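You operate a simulated robot arm through the tools that you are given. There is no shell and no other tool. Be economical: measure what you need, move in short steps, check, and stop when the job is done.

You are at the controls of a simulated two-armed robot. One attempt, no reset.

TASK
Take the purple cloth and leave it on the bench above the drawer. Take the blue bracket and put it in the low brown carton. Take the yellow hose end and put it on top of the white carton on the wooden table with the long grey block. Fetch the yellow fuse from the wooden table with the long grey block and stand it in the grey crate under the table with the long grey block. Fetch the purple knob cap and set it on the shelf under the long wooden table. Put the grey clamp on the table top next to the stand away in the twenty-seven bin. Any order will do. Set down upright: purple knob cap.

It is judged by the outcome, as a careful person would: the job done as asked, and still so three seconds after it is handed in. It fails if anything else is knocked over, pushed out of place, dropped, spilled or broken. Lids that push on must go on centred and level and be pressed home; caps that screw on are set level and turned clockwise until they are tight. Flat cloth is picked up by pressing the open fingertips on it (5 to 10 N) and closing them slowly along it; thin cloth reads only 2 to 8 mm in the jaws.

THE ROBOT
Two 6-joint arms with two-finger grippers on one trunk, on a base that drives. Base frame: it is fixed to the floor where the robot stands at the start and does not move with it; the origin is under the middle of the robot, x ahead of it, y to its left, z up. Readings come in mm, rad, newtons and seconds.
The left shoulder is at the start at [70, 148, 1402], the right one opposite. With the tool pointing down near the work surface each hand reaches from about 100 to 360 mm from the robot's upright axis, wherever it stands, measured 20 degrees to its own side. Places, roughly: bench above the drawer [-500, -4000, 700]; blue bracket (9x5x5 cm) [800, -2300, 900]; grey clamp (7x6x2 cm) [-4900, 10100, 800]; grey crate under the table with the long grey bloc [700, -2300, 200]; low brown carton (30x22 cm) [-900, -3980, 700]; purple cloth (8x11x3 cm) [500, 100, 800]; purple knob cap (8x8x8 cm) [-3800, 8000, 400]; shelf under the long wooden table [-5000, 8300, 200]; twenty-seven bin (23x18 cm) [-9520, -2880, 920]; white carton [1000, -2500, 1000]; yellow fuse [1000, -2500, 750]; yellow hose end (6x6x8 cm) [500, -2400, 900]. Payload 2.45 kg a hand.
The tool frame of a hand sits at the grasp point between the pads (the TCP): z along the fingers, y along the line on which they close. The tips reach 30 mm beyond it. Largest opening 106 mm; the body of the gripper starts 79 mm behind the TCP.
Orientation is that of the tool frame in the base frame, as a unit quaternion [x, y, z, w]. With the fingers straight down and closing along the base's y, the tool's x points along the base's -x, its y along +y and its z along -z.

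THE INTERFACE
- The arms move only by the tool servo_tool. It takes "left_plan", "right_plan" or both (then of equal length, played together; a hand with none holds still); each is text: rows parted by semicolons, each of 7 numbers parted by spaces: the shift along the tool's x, y, z in units of 150 mm (1.0 is 150 mm), then the turn, a rotation vector about the tool's x, y, z in units of 45 degrees (1.0 is 45 degrees), then the gripper command, from -1 (shut) to 1 (fully open), values between in proportion. In form: dx dy dz ax ay az claw; .... A call has 1 to 20 rows; each row is the pose to reach, as a shift and turn from the pose commanded when the call began, along the tool's axes at that moment. A call with a number of a shift or a turn outside -1 to 1 is refused whole. Each row takes 0.2 s and may step no farther than 50 mm and 0.15 rad from the row before; otherwise, or with a gripper value out of range, the whole call is refused. A pose out of reach is approached as far as the arm can. The call stops where the force on the tool passes 40 N (or 10 N more than at its start, if that is more) or the arm is blocked; 0.2 s more then pass. The fingers move at their own pace (about 72 mm/s each) and stop on an object; they squeeze with about 28 N. The grip force told is the motor's: it shows also when the fingers shut on nothing. Time passes only in rows, and 0.2 s behind the last, so rows that repeat a pose let the fingers close. It gives the time, the measured TCP pose, the force on the tool (base axes), the opening and the grip force at its end, in the units of the frame above (readings bear some noise), with the torque about the TCP (base axes, N m) and any sound that the robot's microphone picked up, and new pictures: "show" is both (left out), scene, wrist or none (wrist: the cameras of the hands that moved).
- Cameras (640 x 400 px; columns grow to the right, rows downward): "scene" is now at [116, 27.3, 1601.8]; the picture's right is [0.36, -0.93, 0.00], its down [-0.78, -0.30, -0.55] and it looks along [0.51, 0.20, -0.84] (base axes); focal length 267 px, centre (320, 200). "left" rides on the left gripper at [76, 2, -106] in its tool frame; the picture's right is [-0.02, 1.00, 0.00], its down [-0.78, -0.02, -0.62] and it looks along [-0.62, -0.01, 0.78] (tool axes); focal length 247 px, centre (320, 200). "right" rides on the right gripper at [76, -2, -106] in its tool frame; the picture's right is [0.02, 1.00, 0.00], its down [-0.78, 0.02, -0.62] and it looks along [-0.62, 0.01, 0.78] (tool axes); focal length 247 px, centre (320, 200). There is no depth. A picture from a camera that has moved, and an enlarged one, comes with that camera's place and axes in the base frame and with its lens.
- lift_body(by): slides the trunk up (or, below 0, down) by that many mm; the arms and the scene camera ride with it, the base frame stays. It gives what a move gives, with no picture.
- steer(legs): drives the robot by 1 to 6 legs, each [ahead, left, turn to the left] in mm, mm and rad, along the robot's own axes; the way and the turn of a leg run together, so that a leg with both is an arc; at most 1500 mm and 3.142 rad a leg. The arms and the cameras ride along, it lands a little off, and it stops where it bumps. It gives what a move gives, and a new picture of the scene camera.
- aim_head(pan, tilt): turns the head with the scene camera to pan (to the left, within 1.501 rad either way) and tilt (down, from -0.506 to 1.204), counted from straight ahead of the robot. It gives what a move gives, and a new picture of the scene camera.
- enlarge(camera, box): a new picture of the part [left, top, right, bottom] of that camera's present view, enlarged. It takes no simulated time.
- close_job(): hands the job in; it is judged then, once.

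Go step by step. Nothing tells you exact positions but the pictures and the camera data: compare them with the known pose of the tool, close in by small moves and look again before you grip or let go. The budget is 186 turns and 260 pictures, counting those below and the enlarged ones. Unless the task says otherwise, let go and move clear before handing in.

The tools are called by a JSON object that holds its "op" and its "data". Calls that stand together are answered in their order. servo_tool: Moves the arms, as the interface text tells. Its arguments: {"type":"object","properties":{"left_plan":{"type":"string"},"right_plan":{"type":"string"},"show":{"type":"string","enum":["both","scene","wrist","none"]}},"required":[]} The other tools are called the same way: lift_body (by) slides the trunk up or down; steer (legs) drives the base; aim_head (pan, tilt) turns the head that bears the scene camera; enlarge (camera, box) takes an enlarged picture of a part of a camera's view; close_job () hands the job in.

At the start:

```text
t: 0.0
left_ee_pos: [482.4, 313.3, 925.5]
left_tool_rot: [0.0, 1.0, 0.001, -0.001]
left_contact_force: [-1.1, -0.7, -0.2]
left_ft_torque: [-0.01, 0.0, -0.02]
left_grip_width: 105.7
left_grasp_force: 0.1
right_ee_pos: [603.6, -124.9, 925.2]
right_tool_rot: [0.0, 1.0, 0.0, 0.0]
right_contact_force: [-0.1, -0.4, 0.0]
right_ft_torque: [-0.03, 0.03, -0.02]
right_grip_width: 105.9
right_grasp_force: 0.2
trunk travel left (down, up): [-875.0, 65.0]
robot x, y, heading: [1.0, -1.9, -0.005]
head pan, tilt: [0.372, 0.991]
```

scene: 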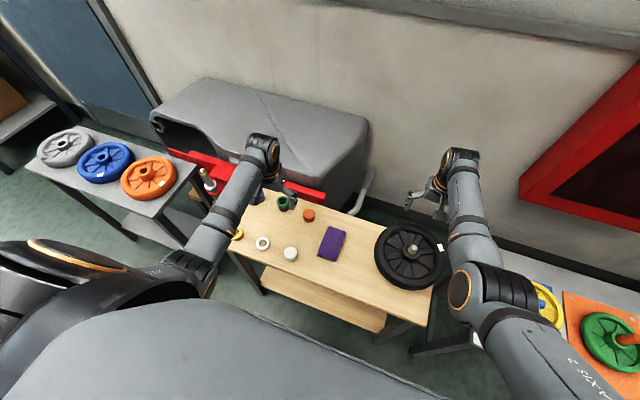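
right: 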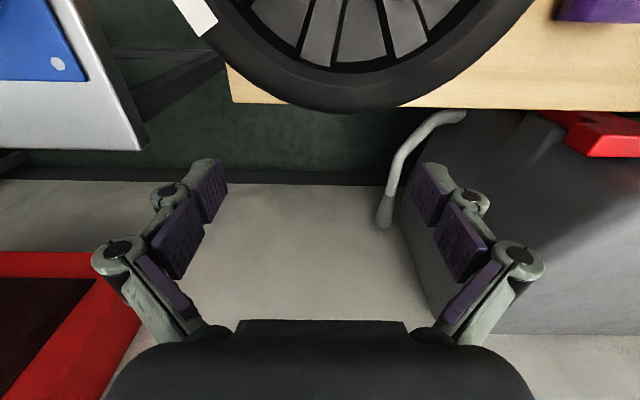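
left: 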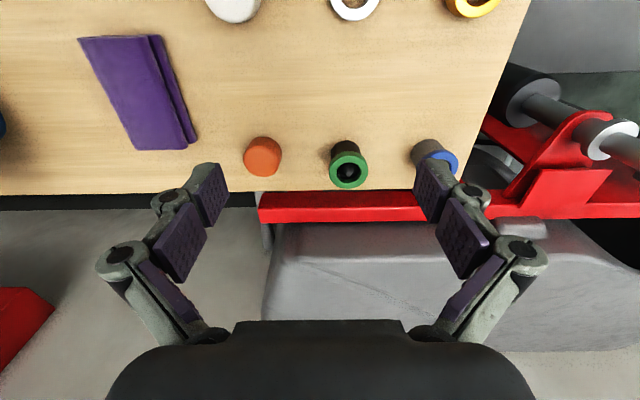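

The purple cloth lies on the table ahead at about [477, 146, 785]. I'll raise the right hand clear of the black plate and bring the left hand over the cloth.

{"op": "servo_tool", "data": {"left_plan": "0 -0.33 0 0 0 0 1; 0 -0.66 0 0 0 0 1; 0 -1 0 0 0 0 1; 0 -1 0 0 0 0 1", "right_plan": "0 0 -0.33 0 0 0 1; 0 0 -0.66 0 0 0 1; 0 0 -1 0 0 0 1; 0 0 -1 0 0 0 1", "show": "both"}}

```text
refused: row 3 steps farther than a row can; nothing moved
```

{"op": "servo_tool", "data": {"left_plan": "0 -0.33 0 0 0 0 1; 0 -0.66 0 0 0 0 1; 0 -0.99 0 0 0 0 1; 0 -0.99 0 0 0 0 1", "right_plan": "0 0 -0.33 0 0 0 1; 0 0 -0.66 0 0 0 1; 0 0 -0.99 0 0 0 1; 0 0 -0.99 0 0 0 1", "show": "both"}}

```text
t: 1.0
left_ee_pos: [478.7, 164.6, 923.4]
left_tool_rot: [0.0, 1.0, 0.0, 0.0]
left_contact_force: [-0.4, -0.1, -0.2]
left_ft_torque: [-0.02, 0.01, 0.01]
left_grip_width: 106.1
left_grasp_force: 0.1
right_ee_pos: [604.3, -125.8, 1071.6]
right_tool_rot: [0.0, 1.0, 0.0, 0.0]
right_contact_force: [-0.2, -0.7, -0.2]
right_ft_torque: [-0.04, 0.01, 0.01]
right_grip_width: 106.0
right_grasp_force: 0.0
trunk travel left (down, up): [-875.0, 65.0]
robot x, y, heading: [1.1, 1.5, 0.0]
head pan, tilt: [0.372, 0.991]
camera scene: at [116.2, 28.2, 1601.8], right [0.36, -0.93, 0.0], down [-0.78, -0.3, -0.55], along [0.51, 0.2, -0.84], focal length 267 px, centre (320, 200)
camera right: at [528.8, -127.9, 1177.8], right [-0.02, 1.0, 0.0], down [0.78, 0.02, 0.62], along [0.62, 0.01, -0.78], focal length 247 px, centre (320, 200)
camera left: at [403.3, 166.8, 1031.0], right [0.02, 1.0, 0.0], down [0.78, -0.02, 0.62], along [0.62, -0.01, -0.78], focal length 247 px, centre (320, 200)
```

scene: 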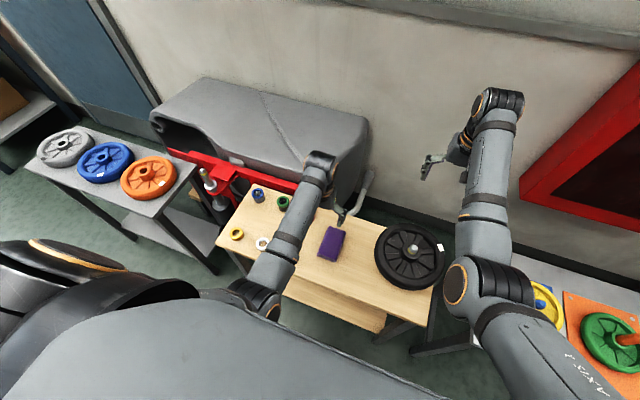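
right: 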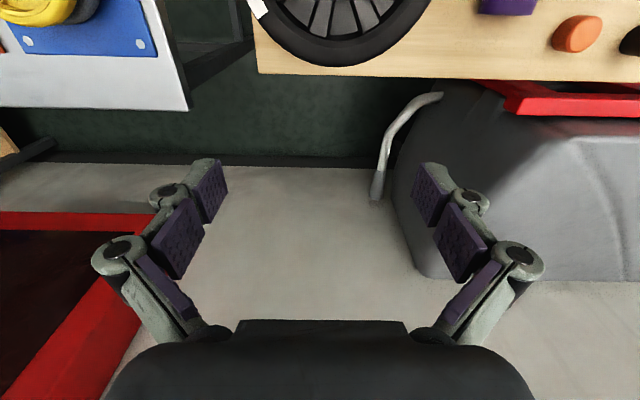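
left: 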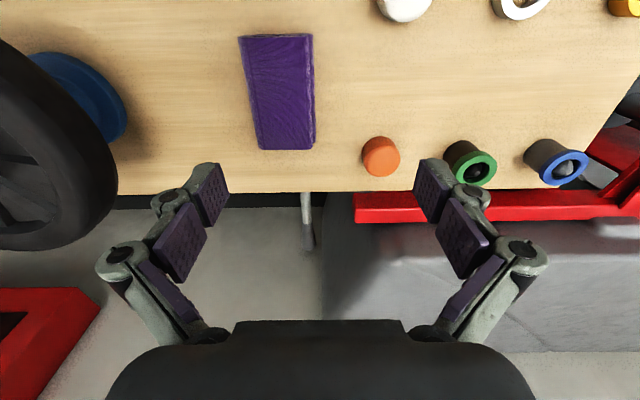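

The cloth centre reads about [481, 126], top about z 760. I'll shift the left hand over it and lower the trunk.

{"op": "servo_tool", "data": {"left_plan": "0 -0.26 0 0 0 0 1; 0 -0.26 0 0 0 0 1", "show": "none"}}

{"op": "lift_body", "data": {"by": -110}}

{"op": "enlarge", "data": {"camera": "left", "box": [0, 0, 640, 400]}}

```text
t: 1.8
left_ee_pos: [478.8, 163.3, 917.1]
left_tool_rot: [-0.007, 0.999, 0.033, -0.002]
left_contact_force: [0.7, -0.8, 0.4]
left_ft_torque: [0.03, -0.03, 0.0]
left_grip_width: 105.9
left_grasp_force: 0.1
right_ee_pos: [604.9, -126.9, 1071.3]
right_tool_rot: [0.0, 1.0, 0.0, -0.001]
right_contact_force: [-0.4, -0.2, 0.4]
right_ft_torque: [0.01, 0.03, 0.0]
right_grip_width: 105.9
right_grasp_force: 0.2
trunk travel left (down, up): [-875.0, 65.0]
robot x, y, heading: [0.9, -1.5, 0.006]
head pan, tilt: [0.372, 0.991]
stopped in row 2 (left hand): the arm was blocked; the commanded pose is now the measured one
```

```text
t: 3.2
left_ee_pos: [478.2, 162.8, 808.0]
left_tool_rot: [-0.007, 0.999, 0.032, -0.002]
left_contact_force: [-0.1, -0.6, 0.3]
left_ft_torque: [0.0, -0.01, 0.01]
left_grip_width: 106.0
left_grasp_force: 0.1
right_ee_pos: [604.5, -127.5, 961.4]
right_tool_rot: [0.001, 1.0, 0.0, 0.001]
right_contact_force: [-0.3, 0.1, 0.0]
right_ft_torque: [0.0, 0.03, -0.03]
right_grip_width: 105.9
right_grasp_force: 0.0
trunk travel left (down, up): [-765.0, 175.0]
robot x, y, heading: [-2.4, -2.1, 0.002]
head pan, tilt: [0.372, 0.991]
```

```text
1.00 times, centred on (320, 200) of left (not enlarged: the box is as wide or as high as the picture)
camera zoom: at [403.2, 156.4, 915.0], right [0.01, 1.0, 0.06], down [0.79, -0.05, 0.62], along [0.62, 0.05, -0.78], focal length 247 px, centre (320, 200)
```

zoom: 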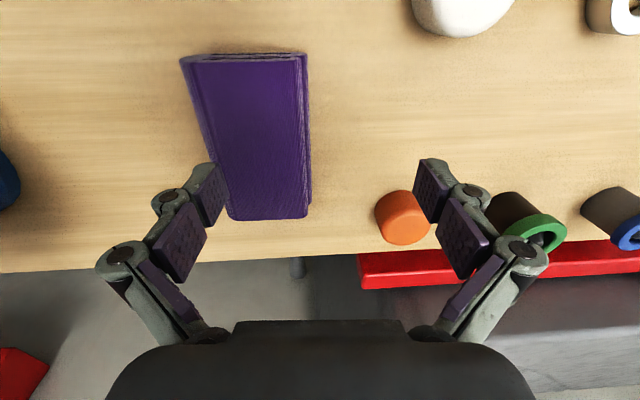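

The left arm is at its inner limit, so I'll shift the base 38 mm to the right instead and level the tool.

{"op": "steer", "data": {"legs": [[0, -38, 0]]}}

{"op": "servo_tool", "data": {"left_plan": "0 0 0 0.084 0 0.018 0.5; 0 0 0 0.084 0 0.018 0.5; 0 0 0 0.084 0 0.018 0.5", "show": "wrist"}}

```text
t: 4.1
left_ee_pos: [478.4, 128.4, 807.5]
left_tool_rot: [-0.006, 1.0, 0.03, -0.002]
left_contact_force: [0.6, 0.4, 1.1]
left_ft_torque: [-0.02, 0.03, -0.01]
left_grip_width: 106.1
left_grasp_force: 0.1
right_ee_pos: [604.8, -160.0, 961.4]
right_tool_rot: [0.0, 1.0, -0.001, 0.0]
right_contact_force: [-0.1, 0.2, 0.3]
right_ft_torque: [-0.03, -0.03, -0.03]
right_grip_width: 106.3
right_grasp_force: 0.0
trunk travel left (down, up): [-765.0, 175.0]
robot x, y, heading: [0.9, -36.5, -0.001]
head pan, tilt: [0.372, 0.991]
camera scene: at [115.9, -4.9, 1491.7], right [0.36, -0.93, 0.0], down [-0.78, -0.31, -0.55], along [0.51, 0.2, -0.84], focal length 267 px, centre (320, 200)
```

scene: 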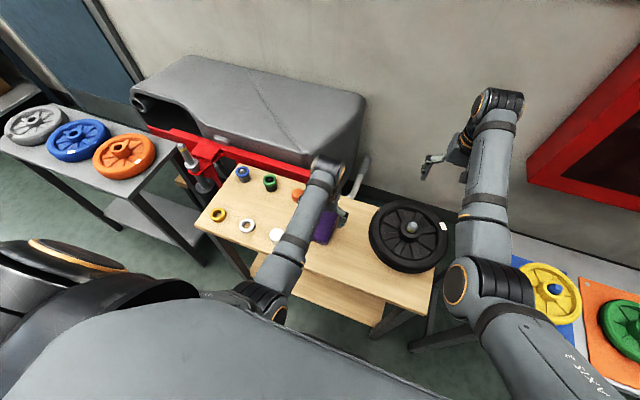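

```text
t: 4.9
left_ee_pos: [477.8, 124.9, 807.4]
left_tool_rot: [0.0, 1.0, 0.0, -0.001]
left_contact_force: [-0.8, -1.0, -0.8]
left_ft_torque: [0.06, -0.02, 0.01]
left_grip_width: 79.6
left_grasp_force: 0.0
right_ee_pos: [604.3, -163.8, 960.9]
right_tool_rot: [0.0, 1.0, 0.001, 0.0]
right_contact_force: [0.2, 0.4, 0.4]
right_ft_torque: [-0.03, -0.03, 0.01]
right_grip_width: 106.1
right_grasp_force: 0.1
trunk travel left (down, up): [-765.0, 175.0]
robot x, y, heading: [0.8, -36.2, -0.002]
head pan, tilt: [0.372, 0.991]
camera left: at [403.2, 127.2, 915.2], right [0.02, 1.0, 0.0], down [0.79, -0.02, 0.62], along [0.62, -0.01, -0.79], focal length 247 px, centre (320, 200)
```

left: 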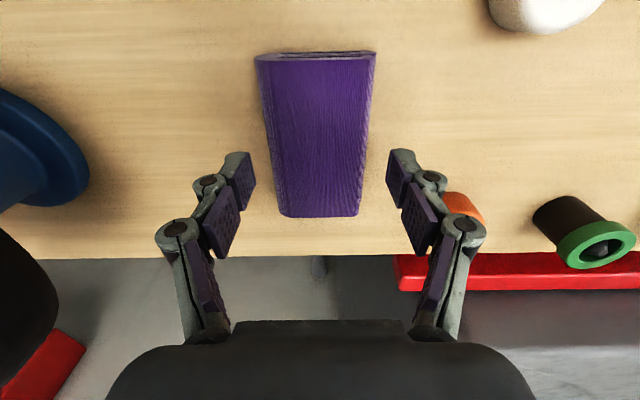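

The folded cloth sits squarely between the fingers. I'll open up and descend in small steps.

{"op": "servo_tool", "data": {"left_plan": "0 0 0 0 0 0 1; 0 0 0.1 0 0 0 1; 0 0 0.2 0 0 0 1; 0 0 0.25 0 0 0 1; 0 0 0.25 0 0 0 1", "show": "wrist"}}

```text
t: 6.1
left_ee_pos: [478.2, 125.9, 770.2]
left_tool_rot: [0.001, 1.0, -0.002, -0.002]
left_contact_force: [-0.4, -0.3, -0.5]
left_ft_torque: [-0.01, -0.01, 0.01]
left_grip_width: 105.9
left_grasp_force: 0.1
right_ee_pos: [604.9, -163.3, 961.0]
right_tool_rot: [0.001, 1.0, 0.0, 0.0]
right_contact_force: [-0.2, 0.1, 0.2]
right_ft_torque: [0.02, -0.05, -0.01]
right_grip_width: 106.2
right_grasp_force: 0.0
trunk travel left (down, up): [-765.0, 175.0]
robot x, y, heading: [-1.0, -35.3, 0.001]
head pan, tilt: [0.372, 0.991]
camera left: at [402.3, 127.6, 876.3], right [0.02, 1.0, 0.0], down [0.79, -0.02, 0.62], along [0.62, -0.02, -0.79], focal length 247 px, centre (320, 200)
```

left: 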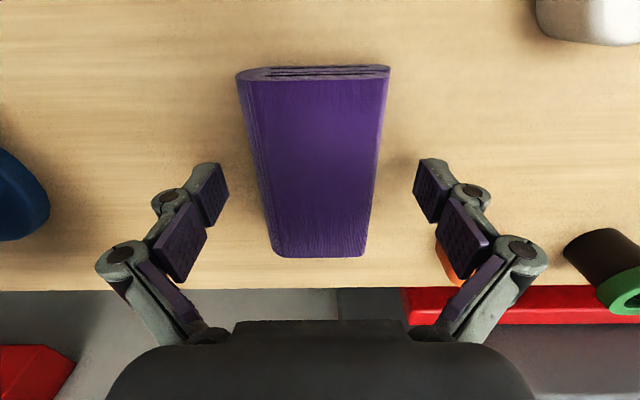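

{"op": "servo_tool", "data": {"left_plan": "0 0 0.06 0 0 0 1; 0 0 0.12 0 0 0 1; 0 0 0.12 0 0 0 1", "show": "wrist"}}

```text
t: 6.9
left_ee_pos: [477.5, 125.1, 751.8]
left_tool_rot: [0.0, 1.0, -0.001, -0.002]
left_contact_force: [0.0, -0.2, -0.2]
left_ft_torque: [0.01, -0.01, 0.01]
left_grip_width: 105.9
left_grasp_force: 0.2
right_ee_pos: [605.1, -163.3, 960.9]
right_tool_rot: [0.0, 1.0, -0.001, 0.0]
right_contact_force: [0.2, -0.2, 0.1]
right_ft_torque: [0.02, 0.01, 0.03]
right_grip_width: 106.0
right_grasp_force: 0.1
trunk travel left (down, up): [-765.0, 175.0]
robot x, y, heading: [-1.1, -33.9, -0.001]
head pan, tilt: [0.372, 0.991]
camera left: at [403.3, 127.5, 858.9], right [0.02, 1.0, 0.0], down [0.79, -0.02, 0.62], along [0.62, -0.01, -0.79], focal length 247 px, centre (320, 200)
```

left: 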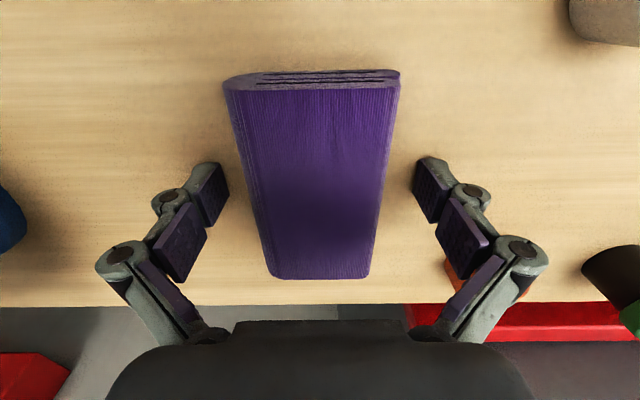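

{"op": "servo_tool", "data": {"left_plan": "0 0 0.04 0 0 0 1; 0 0 0.08 0 0 0 1; 0 0 0.12 0 0 0 1; 0 0 0.12 0 0 0 1", "show": "wrist"}}

```text
t: 7.5
left_ee_pos: [479.6, 125.7, 749.7]
left_tool_rot: [0.0, 1.0, -0.001, 0.004]
left_contact_force: [-14.8, 1.0, 28.7]
left_ft_torque: [0.03, 0.42, 0.07]
left_grip_width: 106.5
left_grasp_force: 0.8
right_ee_pos: [601.4, -162.3, 963.8]
right_tool_rot: [-0.001, 1.0, 0.001, 0.002]
right_contact_force: [0.5, 0.6, 0.3]
right_ft_torque: [-0.01, 0.01, -0.06]
right_grip_width: 106.1
right_grasp_force: 0.1
trunk travel left (down, up): [-765.0, 175.0]
robot x, y, heading: [-3.6, -36.8, 0.003]
head pan, tilt: [0.372, 0.991]
stopped in row 2 (left hand): the force on the tool passed its limit at 49 N (the readings are from after the stop); the commanded pose is now the measured one
camera left: at [402.6, 127.2, 856.4], right [0.02, 1.0, 0.0], down [0.78, -0.02, 0.63], along [0.63, -0.01, -0.78], focal length 247 px, centre (320, 200)
```

left: 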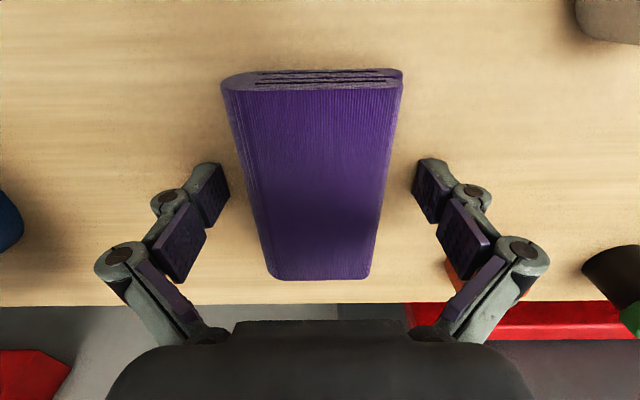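

The tips met the table at about z 720. I'll rise 5 mm and close.

{"op": "servo_tool", "data": {"left_plan": "0 0 -0.035 0 0 0 1; 0 0 -0.035 0 0 0 0.6; 0 0 -0.035 0 0 0 0.3; 0 0 -0.035 0 0 0 0; 0 0 -0.035 0 0 0 -0.3; 0 0 -0.035 0 0 0 -0.6; 0 0 -0.035 0 0 0 -1; 0 0 -0.035 0 0 0 -1; 0 0 -0.035 0 0 0 -1", "show": "wrist"}}

```text
t: 8.3
left_ee_pos: [485.5, 123.5, 766.1]
left_tool_rot: [0.0, 1.0, 0.0, 0.02]
left_contact_force: [-5.0, 0.6, 55.5]
left_ft_torque: [0.2, 1.05, 0.15]
left_grip_width: 69.2
left_grasp_force: 43.4
right_ee_pos: [599.0, -163.9, 966.9]
right_tool_rot: [-0.001, 1.0, 0.001, 0.004]
right_contact_force: [0.3, -0.4, 0.0]
right_ft_torque: [0.0, -0.02, 0.02]
right_grip_width: 106.0
right_grasp_force: 0.0
trunk travel left (down, up): [-765.0, 175.0]
robot x, y, heading: [1.0, -35.6, -0.001]
head pan, tilt: [0.372, 0.991]
stopped in row 4 (left hand): the force on the tool passed its limit at 47 N (the readings are from after the stop); the commanded pose is now the measured one
camera left: at [405.4, 125.5, 869.4], right [0.02, 1.0, 0.0], down [0.76, -0.02, 0.65], along [0.65, -0.01, -0.76], focal length 247 px, centre (320, 200)
```

left: 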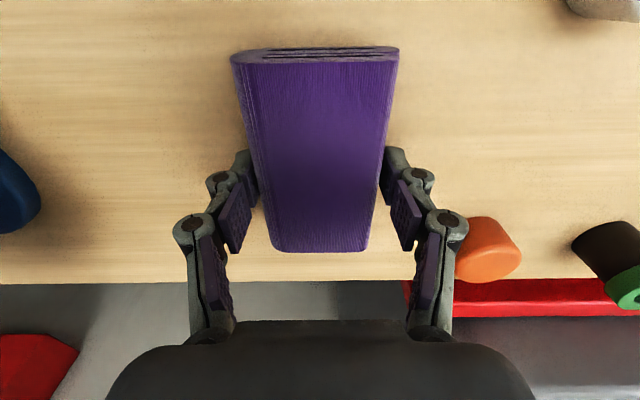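

The fingers swing downward as they close, so they pressed on the table. I'll rise 12 mm to relieve that while closing.

{"op": "servo_tool", "data": {"left_plan": "0 0 -0.08 0 0 0 0.3; 0 0 -0.08 0 0 0 0; 0 0 -0.08 0 0 0 -0.5; 0 0 -0.08 0 0 0 -1; 0 0 -0.08 0 0 0 -1; 0 0 -0.08 0 0 0 -1", "show": "wrist"}}

```text
t: 9.7
left_ee_pos: [484.3, 125.6, 766.3]
left_tool_rot: [0.0, 1.0, -0.001, 0.008]
left_contact_force: [0.2, -0.5, 1.1]
left_ft_torque: [0.01, -0.02, 0.02]
left_grip_width: 68.8
left_grasp_force: 28.1
right_ee_pos: [605.3, -161.5, 961.0]
right_tool_rot: [0.0, 1.0, 0.0, -0.001]
right_contact_force: [-0.7, 0.4, -0.2]
right_ft_torque: [0.0, -0.01, -0.01]
right_grip_width: 105.7
right_grasp_force: 0.0
trunk travel left (down, up): [-765.0, 175.0]
robot x, y, heading: [-0.6, -34.1, 0.002]
head pan, tilt: [0.372, 0.991]
camera left: at [407.8, 126.8, 872.3], right [0.02, 1.0, 0.0], down [0.77, -0.02, 0.63], along [0.63, -0.01, -0.77], focal length 247 px, centre (320, 200)
```

left: 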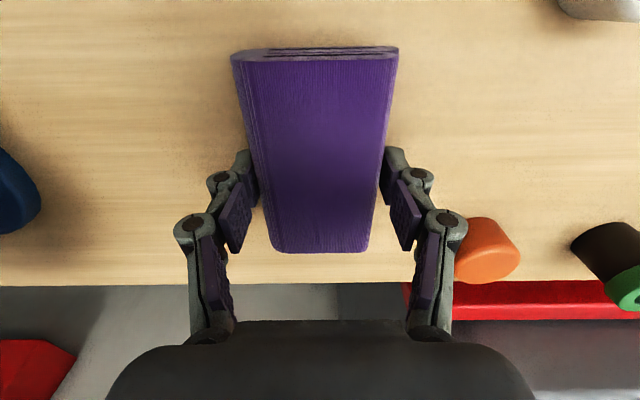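

{"op": "servo_tool", "data": {"left_plan": "0 0 -0.15 0 0 0 -1; 0 0 -0.4 0 0 0 -1; 0 0 -0.7 0 0 0 -1; 0 0 -0.9 0 0 0 -1; 0 0 -0.9 0 0 0 -1", "show": "both"}}

```text
t: 10.9
left_ee_pos: [478.6, 129.9, 899.5]
left_tool_rot: [-0.002, 1.0, 0.007, 0.005]
left_contact_force: [-0.5, 0.1, -0.2]
left_ft_torque: [0.01, -0.02, -0.02]
left_grip_width: 69.0
left_grasp_force: 27.9
right_ee_pos: [604.8, -161.9, 960.4]
right_tool_rot: [0.0, 1.0, 0.001, 0.0]
right_contact_force: [-1.3, 0.2, -0.1]
right_ft_torque: [-0.02, -0.02, 0.04]
right_grip_width: 106.1
right_grasp_force: 0.2
trunk travel left (down, up): [-765.0, 175.0]
robot x, y, heading: [-0.0, -36.1, -0.003]
head pan, tilt: [0.372, 0.991]
camera scene: at [116.1, -9.5, 1491.8], right [0.36, -0.93, 0.0], down [-0.78, -0.3, -0.55], along [0.51, 0.2, -0.84], focal length 267 px, centre (320, 200)
camera left: at [401.6, 130.3, 1006.9], right [0.02, 1.0, 0.01], down [0.78, -0.02, 0.63], along [0.63, 0.0, -0.78], focal length 247 px, centre (320, 200)
```

scene: 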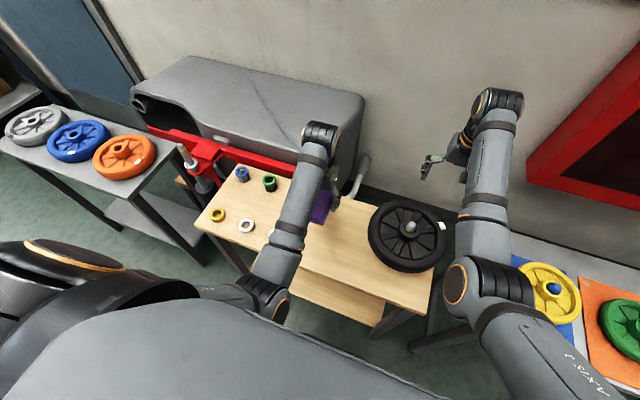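
left: 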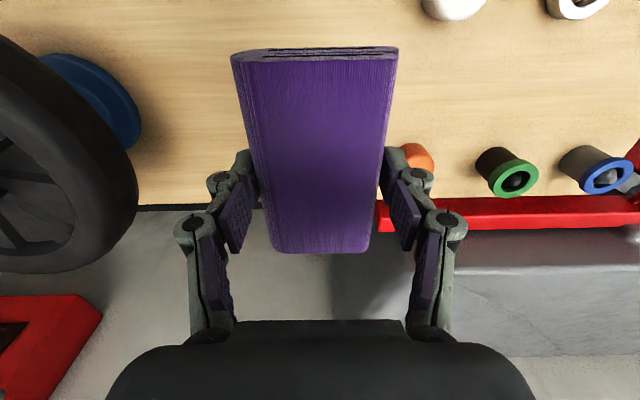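

The cloth is held. I'll raise the trunk and look to the right and around before driving.

{"op": "lift_body", "data": {"by": 150}}

{"op": "aim_head", "data": {"pan": -1.4, "tilt": 0.45}}

{"op": "aim_head", "data": {"pan": -0.4, "tilt": 0.45}}

```text
t: 12.7
left_ee_pos: [481.3, 129.6, 1052.5]
left_tool_rot: [-0.002, 1.0, 0.008, 0.008]
left_contact_force: [-0.8, 0.4, -0.8]
left_ft_torque: [-0.02, -0.02, -0.01]
left_grip_width: 68.8
left_grasp_force: 28.0
right_ee_pos: [604.8, -163.0, 1111.7]
right_tool_rot: [0.0, 1.0, 0.001, -0.001]
right_contact_force: [0.2, 0.5, 0.2]
right_ft_torque: [0.01, -0.01, 0.0]
right_grip_width: 105.8
right_grasp_force: 0.1
trunk travel left (down, up): [-915.0, 25.0]
robot x, y, heading: [-0.1, -37.8, 0.004]
head pan, tilt: [0.372, 0.991]
```

```text
t: 14.4
left_ee_pos: [482.6, 130.1, 1053.5]
left_tool_rot: [-0.002, 1.0, 0.006, 0.009]
left_contact_force: [0.2, 0.3, -0.2]
left_ft_torque: [-0.01, 0.0, 0.0]
left_grip_width: 69.0
left_grasp_force: 28.1
right_ee_pos: [604.5, -162.5, 1110.9]
right_tool_rot: [0.0, 1.0, 0.0, 0.0]
right_contact_force: [-0.2, -0.5, 0.6]
right_ft_torque: [0.01, 0.0, -0.02]
right_grip_width: 106.0
right_grasp_force: 0.2
trunk travel left (down, up): [-915.0, 25.0]
robot x, y, heading: [2.6, -39.2, 0.002]
head pan, tilt: [-1.4, 0.45]
camera scene: at [66.4, -125.5, 1686.8], right [-0.99, -0.17, 0.0], down [-0.07, 0.43, -0.9], along [0.15, -0.89, -0.44], focal length 267 px, centre (320, 200)
```

scene: 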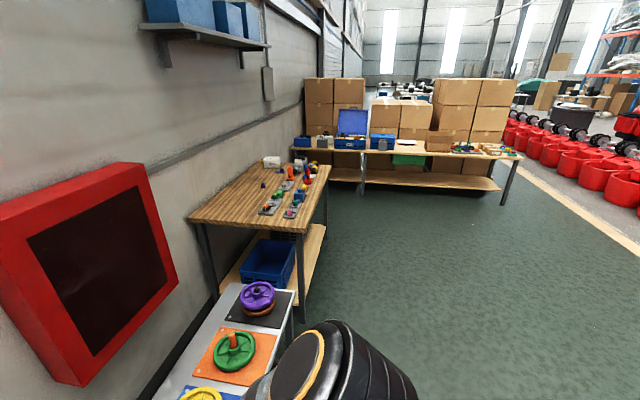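

```text
t: 15.7
left_ee_pos: [481.9, 129.9, 1053.8]
left_tool_rot: [-0.003, 1.0, 0.007, 0.008]
left_contact_force: [0.9, -0.2, -0.7]
left_ft_torque: [0.0, -0.01, -0.01]
left_grip_width: 68.8
left_grasp_force: 27.8
right_ee_pos: [603.9, -161.6, 1112.1]
right_tool_rot: [0.0, 1.0, 0.0, 0.0]
right_contact_force: [0.7, -0.4, 0.4]
right_ft_torque: [-0.01, 0.0, 0.0]
right_grip_width: 106.0
right_grasp_force: 0.0
trunk travel left (down, up): [-915.0, 25.0]
robot x, y, heading: [-0.1, -40.4, 0.001]
head pan, tilt: [-0.4, 0.45]
camera scene: at [135.3, -70.8, 1686.8], right [-0.39, -0.92, 0.0], down [-0.4, 0.17, -0.9], along [0.83, -0.35, -0.44], focal length 267 px, centre (320, 200)
```

scene: 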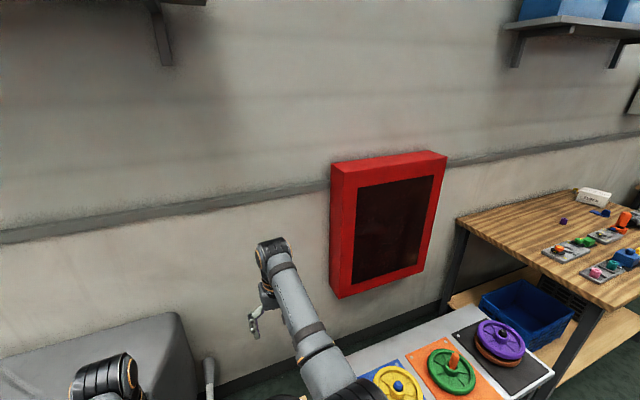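

Open floor lies to the right; the worktable runs along the wall at y −1500 to −2900 with the bench beyond at y −4000. I'll back out diagonally and strafe right to face the worktable.

{"op": "steer", "data": {"legs": [[-250, -600, 0], [0, -1500, 0]]}}

{"op": "aim_head", "data": {"pan": 0.0, "tilt": 0.6}}

```text
t: 26.3
left_ee_pos: [217.8, -1959.7, 1053.0]
left_tool_rot: [0.007, 1.0, 0.006, 0.009]
left_contact_force: [0.0, -0.1, 0.1]
left_ft_torque: [-0.04, -0.02, 0.03]
left_grip_width: 69.2
left_grasp_force: 27.8
right_ee_pos: [336.5, -2253.4, 1111.1]
right_tool_rot: [0.009, 1.0, 0.0, 0.001]
right_contact_force: [-0.1, -0.3, -0.7]
right_ft_torque: [0.0, 0.03, 0.0]
right_grip_width: 106.2
right_grasp_force: 0.1
trunk travel left (down, up): [-915.0, 25.0]
robot x, y, heading: [-266.0, -2120.9, -0.021]
head pan, tilt: [-0.4, 0.45]
camera scene: at [-131.3, -2153.4, 1686.8], right [-0.4, -0.91, 0.0], down [-0.4, 0.18, -0.9], along [0.82, -0.36, -0.44], focal length 267 px, centre (320, 200)
```

scene: 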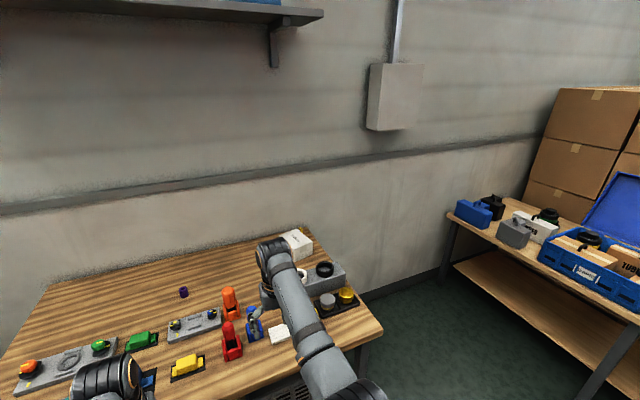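

```text
t: 27.1
left_ee_pos: [218.0, -1957.4, 1052.9]
left_tool_rot: [0.007, 1.0, 0.007, 0.008]
left_contact_force: [0.7, 0.0, -0.4]
left_ft_torque: [-0.07, 0.0, 0.04]
left_grip_width: 69.1
left_grasp_force: 27.9
right_ee_pos: [336.6, -2253.8, 1112.7]
right_tool_rot: [0.008, 1.0, 0.001, 0.0]
right_contact_force: [-0.3, -0.1, -0.4]
right_ft_torque: [0.0, 0.01, 0.04]
right_grip_width: 106.0
right_grasp_force: 0.0
trunk travel left (down, up): [-915.0, 25.0]
robot x, y, heading: [-270.6, -2117.2, -0.015]
head pan, tilt: [0.0, 0.6]
camera scene: at [-127.0, -2118.6, 1673.2], right [-0.02, -1.0, 0.0], down [-0.56, 0.01, -0.83], along [0.82, -0.01, -0.56], focal length 267 px, centre (320, 200)
```

scene: 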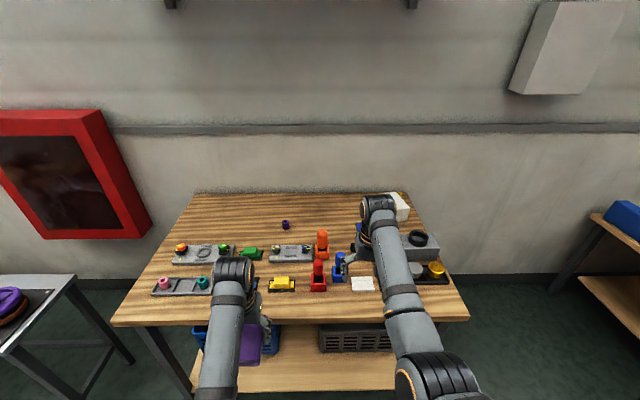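

{"op": "enlarge", "data": {"camera": "scene", "box": [230, 180, 480, 336]}}

```text
2.56 times, centred on (355, 258) of scene
camera zoom: at [-127.0, -2118.6, 1673.2], right [-0.02, -1.0, 0.0], down [-0.56, 0.01, -0.83], along [0.82, -0.01, -0.56], focal length 683 px, centre (230, 52)
```

zoom: 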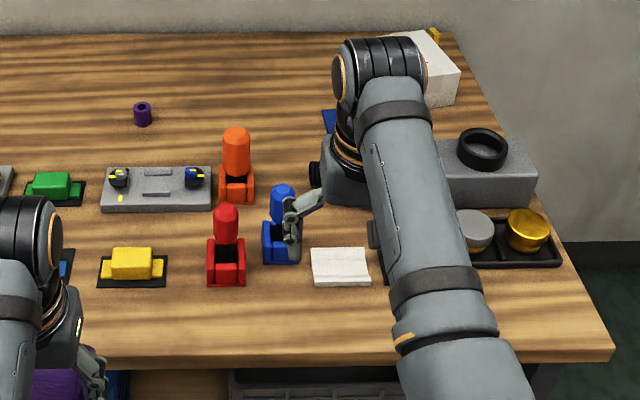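

{"op": "servo_tool", "data": {"left_plan": "0.33 0.33 0 0 0 0 -1; 0.66 0.66 0 0 0 0 -1; 0.66 0.99 0 0 0 0 -1; 0.66 0.99 0 0 0 0 -1", "right_plan": "0.33 0 0 0 0 0 1; 0.66 -0.3 0 0 0 0 1; 0.99 -0.5 0 0 0 0 1; 0.99 -0.5 0 0 0 0 1", "show": "scene"}}

```text
refused: row 1 steps farther than a row can; nothing moved
```

{"op": "servo_tool", "data": {"left_plan": "0.22 0.22 0 0 0 0 -1; 0.44 0.44 0 0 0 0 -1; 0.66 0.66 0 0 0 0 -1; 0.66 0.9 0 0 0 0 -1; 0.66 0.9 0 0 0 0 -1", "right_plan": "0.22 -0.22 0 0 0 0 1; 0.44 -0.44 0 0 0 0 1; 0.66 -0.66 0 0 0 0 1; 0.9 -0.8 0 0 0 0 1; 0.9 -0.8 0 0 0 0 1", "show": "scene"}}

```text
t: 28.4
left_ee_pos: [119.8, -1824.5, 1054.7]
left_tool_rot: [0.007, 1.0, 0.007, 0.007]
left_contact_force: [-0.2, 0.2, -0.4]
left_ft_torque: [0.07, 0.02, -0.02]
left_grip_width: 68.8
left_grasp_force: 28.3
left hand out of reach, approached as far as the arm can: row 2
right_ee_pos: [215.4, -2387.4, 1062.1]
right_tool_rot: [0.007, 1.0, 0.0, 0.001]
right_contact_force: [1.0, 0.8, -0.1]
right_ft_torque: [0.01, -0.02, 0.0]
right_grip_width: 106.0
right_grasp_force: 0.0
right hand out of reach, approached as far as the arm can: row 2, 3, 4, 5
trunk travel left (down, up): [-915.0, 25.0]
robot x, y, heading: [-263.1, -2119.7, -0.019]
head pan, tilt: [0.0, 0.6]
camera scene: at [-126.5, -2119.1, 1673.2], right [-0.02, -1.0, 0.0], down [-0.57, 0.01, -0.82], along [0.82, -0.01, -0.57], focal length 267 px, centre (320, 200)
```

scene: 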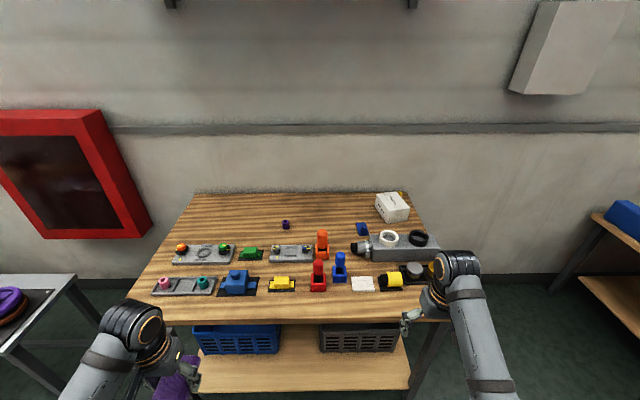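

{"op": "enlarge", "data": {"camera": "scene", "box": [340, 180, 470, 300]}}

{"op": "enlarge", "data": {"camera": "scene", "box": [140, 200, 380, 350]}}

```text
3.33 times, centred on (405, 240) of scene
camera zoom: at [-126.5, -2119.1, 1673.2], right [-0.02, -1.0, 0.0], down [-0.57, 0.01, -0.82], along [0.82, -0.01, -0.57], focal length 889 px, centre (37, 67)
```

zoom: 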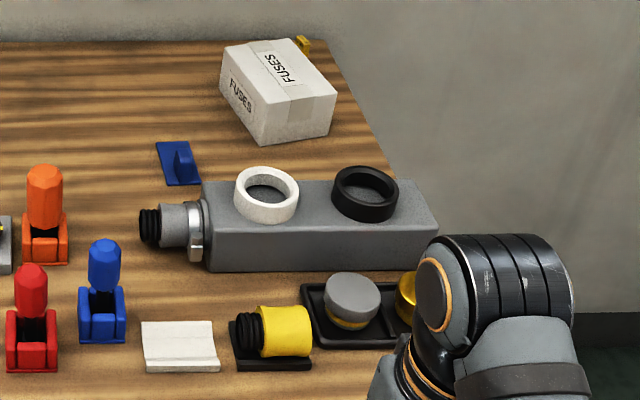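

```text
2.67 times, centred on (260, 275) of scene
camera zoom: at [-126.5, -2119.1, 1673.2], right [-0.02, -1.0, 0.0], down [-0.57, 0.01, -0.82], along [0.82, -0.01, -0.57], focal length 711 px, centre (480, 0)
```

zoom: 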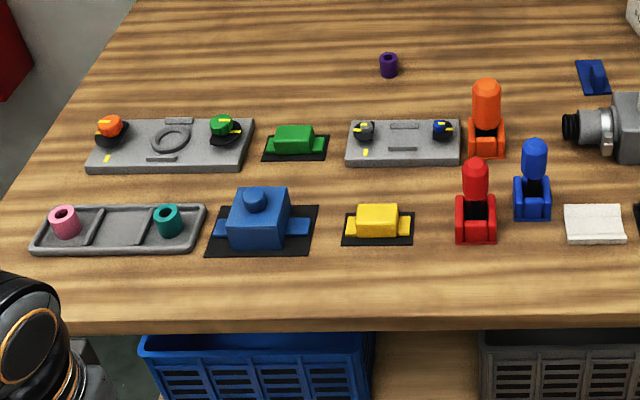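

The yellow hose end (lying on a black pad) is at about [512, −2403], the L-shaped blue bracket at about [826, −2334], the white carton at about [960, −2494] and a yellow object behind it, likely the fuse. I'll drive closer to see the hose end with the right wrist camera.

{"op": "steer", "data": {"legs": [[220, -90, 0.017]]}}

{"op": "enlarge", "data": {"camera": "right", "box": [0, 0, 640, 400]}}

```text
t: 30.1
left_ee_pos: [327.8, -1906.8, 1054.5]
left_tool_rot: [-0.002, 1.0, 0.006, 0.009]
left_contact_force: [1.0, -0.7, 0.0]
left_ft_torque: [-0.02, -0.01, -0.02]
left_grip_width: 68.9
left_grasp_force: 28.4
right_ee_pos: [432.3, -2466.7, 1063.2]
right_tool_rot: [0.0, 1.0, 0.0, 0.002]
right_contact_force: [-0.2, 0.3, 0.5]
right_ft_torque: [-0.03, 0.0, 0.0]
right_grip_width: 106.1
right_grasp_force: 0.1
trunk travel left (down, up): [-915.0, 25.0]
robot x, y, heading: [-49.7, -2209.4, -0.003]
head pan, tilt: [0.0, 0.6]
camera scene: at [85.2, -2206.2, 1673.5], right [0.0, -1.0, 0.0], down [-0.56, 0.0, -0.83], along [0.83, 0.0, -0.56], focal length 267 px, centre (320, 200)
```

scene: 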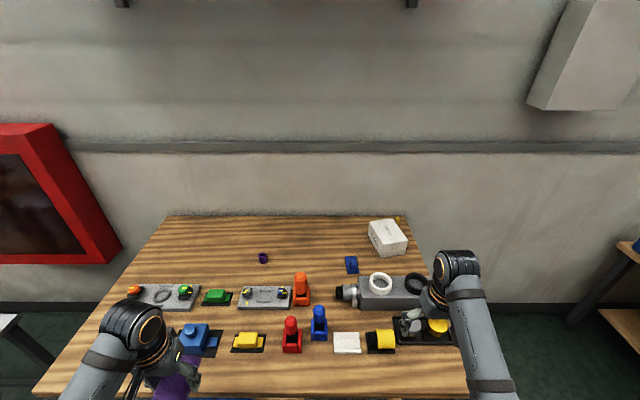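

```text
1.00 times, centred on (320, 200) of right (not enlarged: the box is as wide or as high as the picture)
camera zoom: at [356.0, -2469.9, 1169.4], right [-0.02, 1.0, 0.0], down [0.78, 0.02, 0.62], along [0.62, 0.01, -0.78], focal length 247 px, centre (320, 200)
```

zoom: 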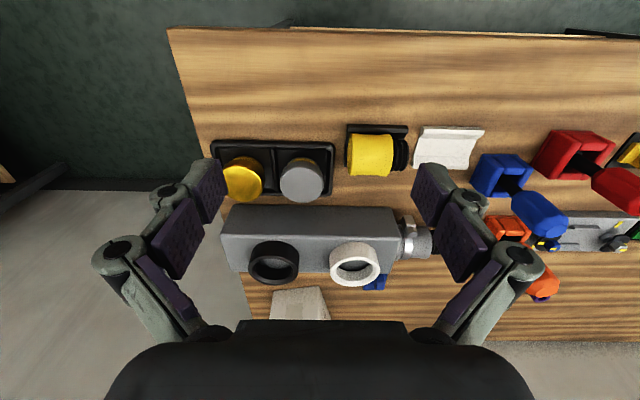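

{"op": "enlarge", "data": {"camera": "right", "box": [320, 100, 440, 200]}}

{"op": "enlarge", "data": {"camera": "scene", "box": [320, 205, 460, 355]}}

```text
4.00 times, centred on (380, 150) of right
camera zoom: at [356.0, -2469.9, 1169.4], right [-0.02, 1.0, 0.0], down [0.78, 0.02, 0.62], along [0.62, 0.01, -0.78], focal length 988 px, centre (80, 400)
```

zoom: 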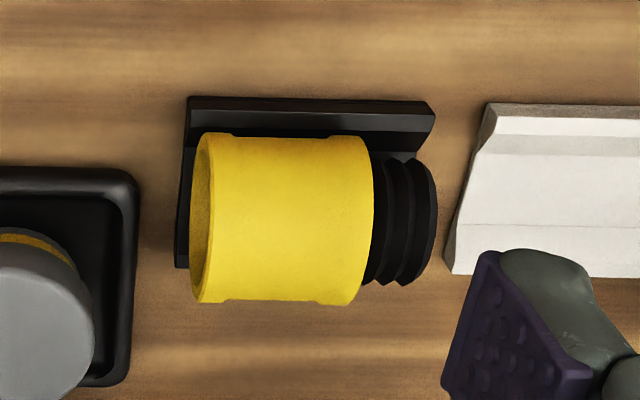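

```text
2.67 times, centred on (390, 280) of scene
camera zoom: at [85.2, -2206.2, 1673.5], right [0.0, -1.0, 0.0], down [-0.56, 0.0, -0.83], along [0.83, 0.0, -0.56], focal length 711 px, centre (133, -13)
```

zoom: 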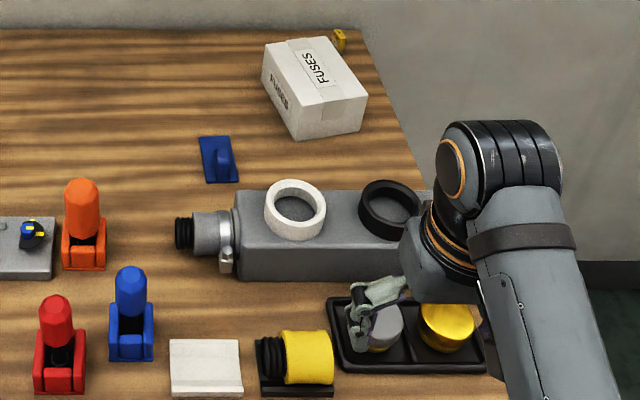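

The hose end lies along y with the black thread toward +y and its flat yellow ring toward −y. I'll bring the right hand over it and yaw it so the fingers close along x (so it can later be stood on its yellow ring).

{"op": "servo_tool", "data": {"right_plan": "-0.1 0.08 0 0 0 -0.17 1; -0.2 0.15 0 0 0 -0.34 1; -0.3 0.23 0 0 0 -0.51 1; -0.4 0.31 0 0 0 -0.68 1; -0.5 0.39 0 0 0 -0.84 1; -0.56 0.44 0 0 0 -1 1; -0.56 0.44 0 0 0 -1 1", "show": "none"}}

{"op": "servo_tool", "data": {"right_plan": "0 0 0.1 0 0 -0.17 1; 0 0 0.2 0 0 -0.34 1; 0 0 0.3 0 0 -0.51 1; 0 0 0.4 0 0 -0.68 1; 0 0 0.45 0 0 -0.84 1; 0 0 0.45 0 0 -1 1; 0 0 0.45 0 0 -1 1", "show": "both"}}

```text
t: 31.7
left_ee_pos: [329.8, -1908.3, 1054.8]
left_tool_rot: [-0.002, 1.0, 0.007, 0.009]
left_contact_force: [0.4, -0.4, -1.0]
left_ft_torque: [0.01, 0.01, -0.06]
left_grip_width: 68.9
left_grasp_force: 27.8
right_ee_pos: [519.2, -2401.8, 1063.6]
right_tool_rot: [-0.384, 0.924, 0.0, 0.001]
right_contact_force: [0.3, 0.5, -0.3]
right_ft_torque: [-0.01, 0.01, 0.04]
right_grip_width: 106.1
right_grasp_force: 0.0
trunk travel left (down, up): [-915.0, 25.0]
robot x, y, heading: [-53.0, -2207.3, 0.004]
head pan, tilt: [0.0, 0.6]
```

```text
t: 33.3
left_ee_pos: [329.7, -1908.1, 1053.9]
left_tool_rot: [-0.003, 1.0, 0.007, 0.008]
left_contact_force: [0.3, 0.8, -0.9]
left_ft_torque: [-0.01, 0.02, 0.01]
left_grip_width: 68.8
left_grasp_force: 28.1
right_ee_pos: [517.9, -2400.7, 996.8]
right_tool_rot: [0.708, -0.706, 0.0, -0.002]
right_contact_force: [0.4, -0.2, -0.7]
right_ft_torque: [-0.02, 0.01, 0.03]
right_grip_width: 105.9
right_grasp_force: 0.0
trunk travel left (down, up): [-915.0, 25.0]
robot x, y, heading: [-51.4, -2205.0, -0.0]
head pan, tilt: [0.0, 0.6]
camera scene: at [88.2, -2207.3, 1673.2], right [0.0, -1.0, 0.0], down [-0.57, 0.0, -0.82], along [0.82, 0.0, -0.57], focal length 267 px, centre (320, 200)
camera right: at [519.6, -2478.3, 1101.8], right [-1.0, -0.02, 0.0], down [-0.02, 0.78, 0.62], along [-0.01, 0.62, -0.78], focal length 247 px, centre (320, 200)
```

scene: 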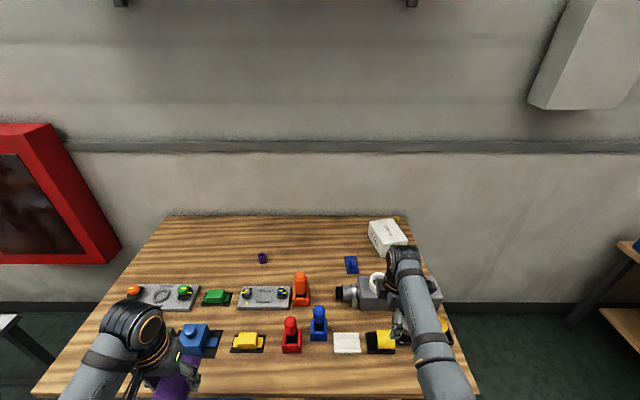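
right: 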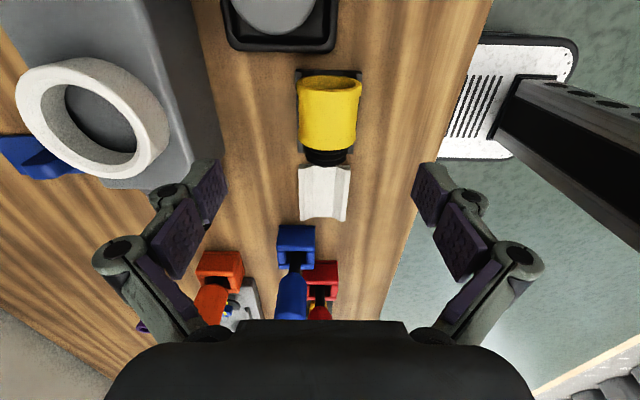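

{"op": "servo_tool", "data": {"right_plan": "0 0.04 0.2 0 0 0 1; 0 0.04 0.4 0 0 0 1; 0 0.04 0.6 0 0 0 1; 0 0.04 0.66 0 0 0 1; 0 0.04 0.66 0 0 0 1", "show": "wrist"}}

```text
t: 34.5
left_ee_pos: [329.5, -1908.1, 1053.9]
left_tool_rot: [-0.002, 1.0, 0.006, 0.007]
left_contact_force: [0.7, -0.2, 0.2]
left_ft_torque: [0.02, -0.02, 0.02]
left_grip_width: 69.0
left_grasp_force: 27.9
right_ee_pos: [511.7, -2400.7, 895.3]
right_tool_rot: [0.708, -0.706, 0.0, -0.001]
right_contact_force: [0.5, -0.3, 0.6]
right_ft_torque: [0.01, 0.01, 0.01]
right_grip_width: 106.0
right_grasp_force: 0.0
trunk travel left (down, up): [-915.0, 25.0]
robot x, y, heading: [-52.9, -2210.5, -0.002]
head pan, tilt: [0.0, 0.6]
camera right: at [514.2, -2479.0, 1002.7], right [-1.0, -0.02, 0.0], down [-0.02, 0.78, 0.62], along [-0.01, 0.62, -0.78], focal length 247 px, centre (320, 200)
```

right: 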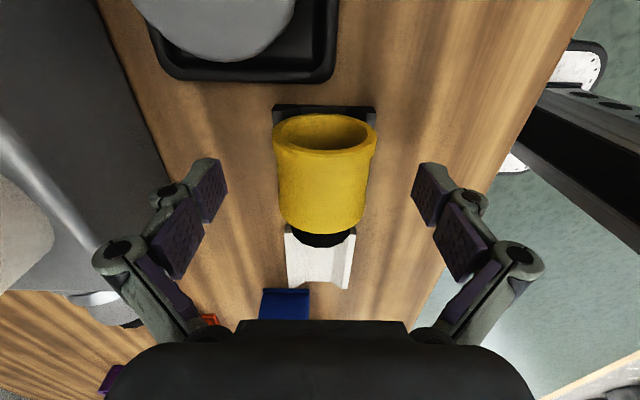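

{"op": "servo_tool", "data": {"right_plan": "0 0 0 0 0 0 0.6; 0 0 0 0 0 0 0.3; 0 0 0 0 0 0 0; 0 0 0 0 0 0 -0.5; 0 0 0 0 0 0 -1; 0 0 0 0 0 0 -1", "show": "wrist"}}

```text
t: 35.9
left_ee_pos: [330.7, -1907.9, 1054.9]
left_tool_rot: [-0.002, 1.0, 0.006, 0.009]
left_contact_force: [-0.6, -0.4, -0.5]
left_ft_torque: [0.04, 0.04, 0.0]
left_grip_width: 68.9
left_grasp_force: 28.0
right_ee_pos: [512.0, -2402.9, 896.7]
right_tool_rot: [0.708, -0.706, 0.001, -0.001]
right_contact_force: [-1.0, -0.9, 0.8]
right_ft_torque: [-0.02, 0.02, 0.0]
right_grip_width: 49.9
right_grasp_force: 28.2
trunk travel left (down, up): [-915.0, 25.0]
robot x, y, heading: [-51.7, -2207.5, 0.004]
head pan, tilt: [0.0, 0.6]
camera right: at [514.2, -2479.0, 1002.9], right [-1.0, -0.02, 0.0], down [-0.02, 0.78, 0.62], along [-0.01, 0.62, -0.78], focal length 247 px, centre (320, 200)
```

right: 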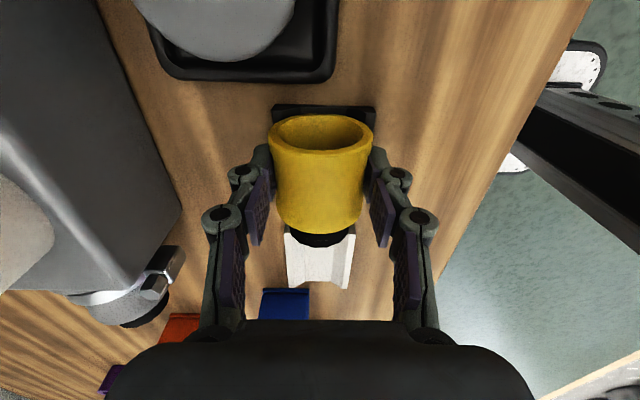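

{"op": "servo_tool", "data": {"right_plan": "0 0 -0.1 0 0 0 -1; 0 0 -0.3 0 0 0 -1; 0 0 -0.6 0 0 0 -1; 0 0 -0.9 0 0 0 -1; 0 0 -0.9 0 0 0 -1", "show": "both"}}

```text
t: 37.1
left_ee_pos: [330.4, -1908.3, 1054.5]
left_tool_rot: [-0.001, 1.0, 0.008, 0.008]
left_contact_force: [0.8, 0.2, 0.3]
left_ft_torque: [0.02, 0.04, -0.01]
left_grip_width: 68.9
left_grasp_force: 28.0
right_ee_pos: [512.5, -2401.4, 1031.9]
right_tool_rot: [0.707, -0.707, 0.0, -0.001]
right_contact_force: [0.1, -0.3, -1.0]
right_ft_torque: [-0.03, 0.01, 0.0]
right_grip_width: 50.0
right_grasp_force: 28.5
trunk travel left (down, up): [-915.0, 25.0]
robot x, y, heading: [-50.9, -2208.5, 0.002]
head pan, tilt: [0.0, 0.6]
camera scene: at [88.4, -2207.5, 1673.2], right [0.0, -1.0, 0.0], down [-0.57, 0.0, -0.82], along [0.82, 0.0, -0.57], focal length 267 px, centre (320, 200)
camera right: at [513.6, -2478.7, 1138.0], right [-1.0, -0.02, 0.0], down [-0.02, 0.78, 0.62], along [-0.01, 0.62, -0.78], focal length 247 px, centre (320, 200)
```

scene: 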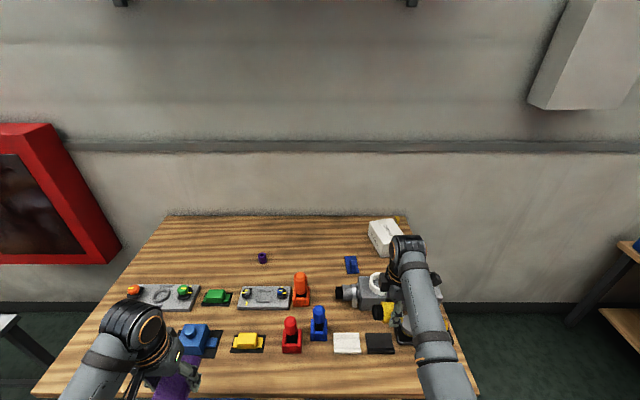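
right: 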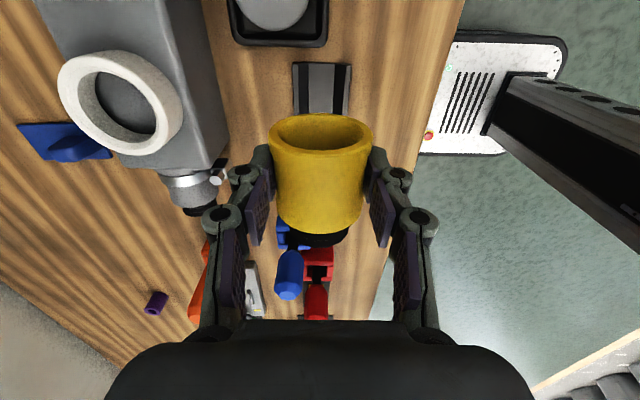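

The hose end is held firmly. I'll back out, drive round to the right end of the table and turn to face +y.

{"op": "lift_body", "data": {"by": 22}}

{"op": "steer", "data": {"legs": [[-300, -250, 0], [0, -690, 0], [0, 0, 1.571], [0, -900, 0]]}}

```text
t: 37.8
left_ee_pos: [328.5, -1908.6, 1075.4]
left_tool_rot: [-0.002, 1.0, 0.007, 0.007]
left_contact_force: [-0.4, 0.1, -0.1]
left_ft_torque: [-0.01, 0.0, 0.01]
left_grip_width: 68.9
left_grasp_force: 28.0
right_ee_pos: [511.8, -2401.4, 1053.3]
right_tool_rot: [0.708, -0.707, 0.0, -0.001]
right_contact_force: [0.1, 0.1, -0.4]
right_ft_torque: [0.01, -0.03, 0.0]
right_grip_width: 49.9
right_grasp_force: 27.8
trunk travel left (down, up): [-937.0, 3.0]
robot x, y, heading: [-47.4, -2207.2, -0.003]
head pan, tilt: [0.0, 0.6]
```

```text
t: 51.7
left_ee_pos: [224.9, -2746.6, 1075.7]
left_tool_rot: [0.717, -0.697, -0.01, -0.001]
left_contact_force: [-0.2, -0.4, -1.1]
left_ft_torque: [0.0, 0.01, -0.01]
left_grip_width: 68.8
left_grasp_force: 28.0
right_ee_pos: [712.4, -2550.8, 1054.1]
right_tool_rot: [1.0, 0.015, 0.0, 0.0]
right_contact_force: [-0.3, 0.0, -1.0]
right_ft_torque: [0.05, -0.06, 0.04]
right_grip_width: 50.3
right_grasp_force: 28.1
trunk travel left (down, up): [-937.0, 3.0]
robot x, y, heading: [538.2, -3122.3, 1.603]
head pan, tilt: [0.0, 0.6]
camera scene: at [531.6, -2977.5, 1695.2], right [1.0, 0.03, 0.0], down [0.02, -0.56, -0.82], along [-0.02, 0.82, -0.57], focal length 267 px, centre (320, 200)
```

scene: 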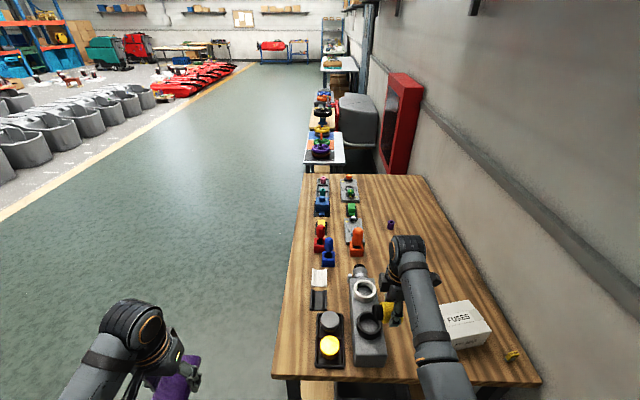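

{"op": "enlarge", "data": {"camera": "scene", "box": [380, 280, 550, 390]}}

```text
3.64 times, centred on (465, 335) of scene
camera zoom: at [531.6, -2977.5, 1695.2], right [1.0, 0.03, 0.0], down [0.02, -0.56, -0.82], along [-0.02, 0.82, -0.57], focal length 970 px, centre (-207, -291)
```

zoom: 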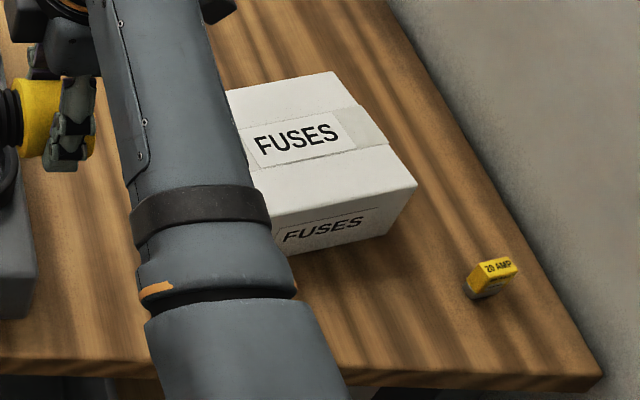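

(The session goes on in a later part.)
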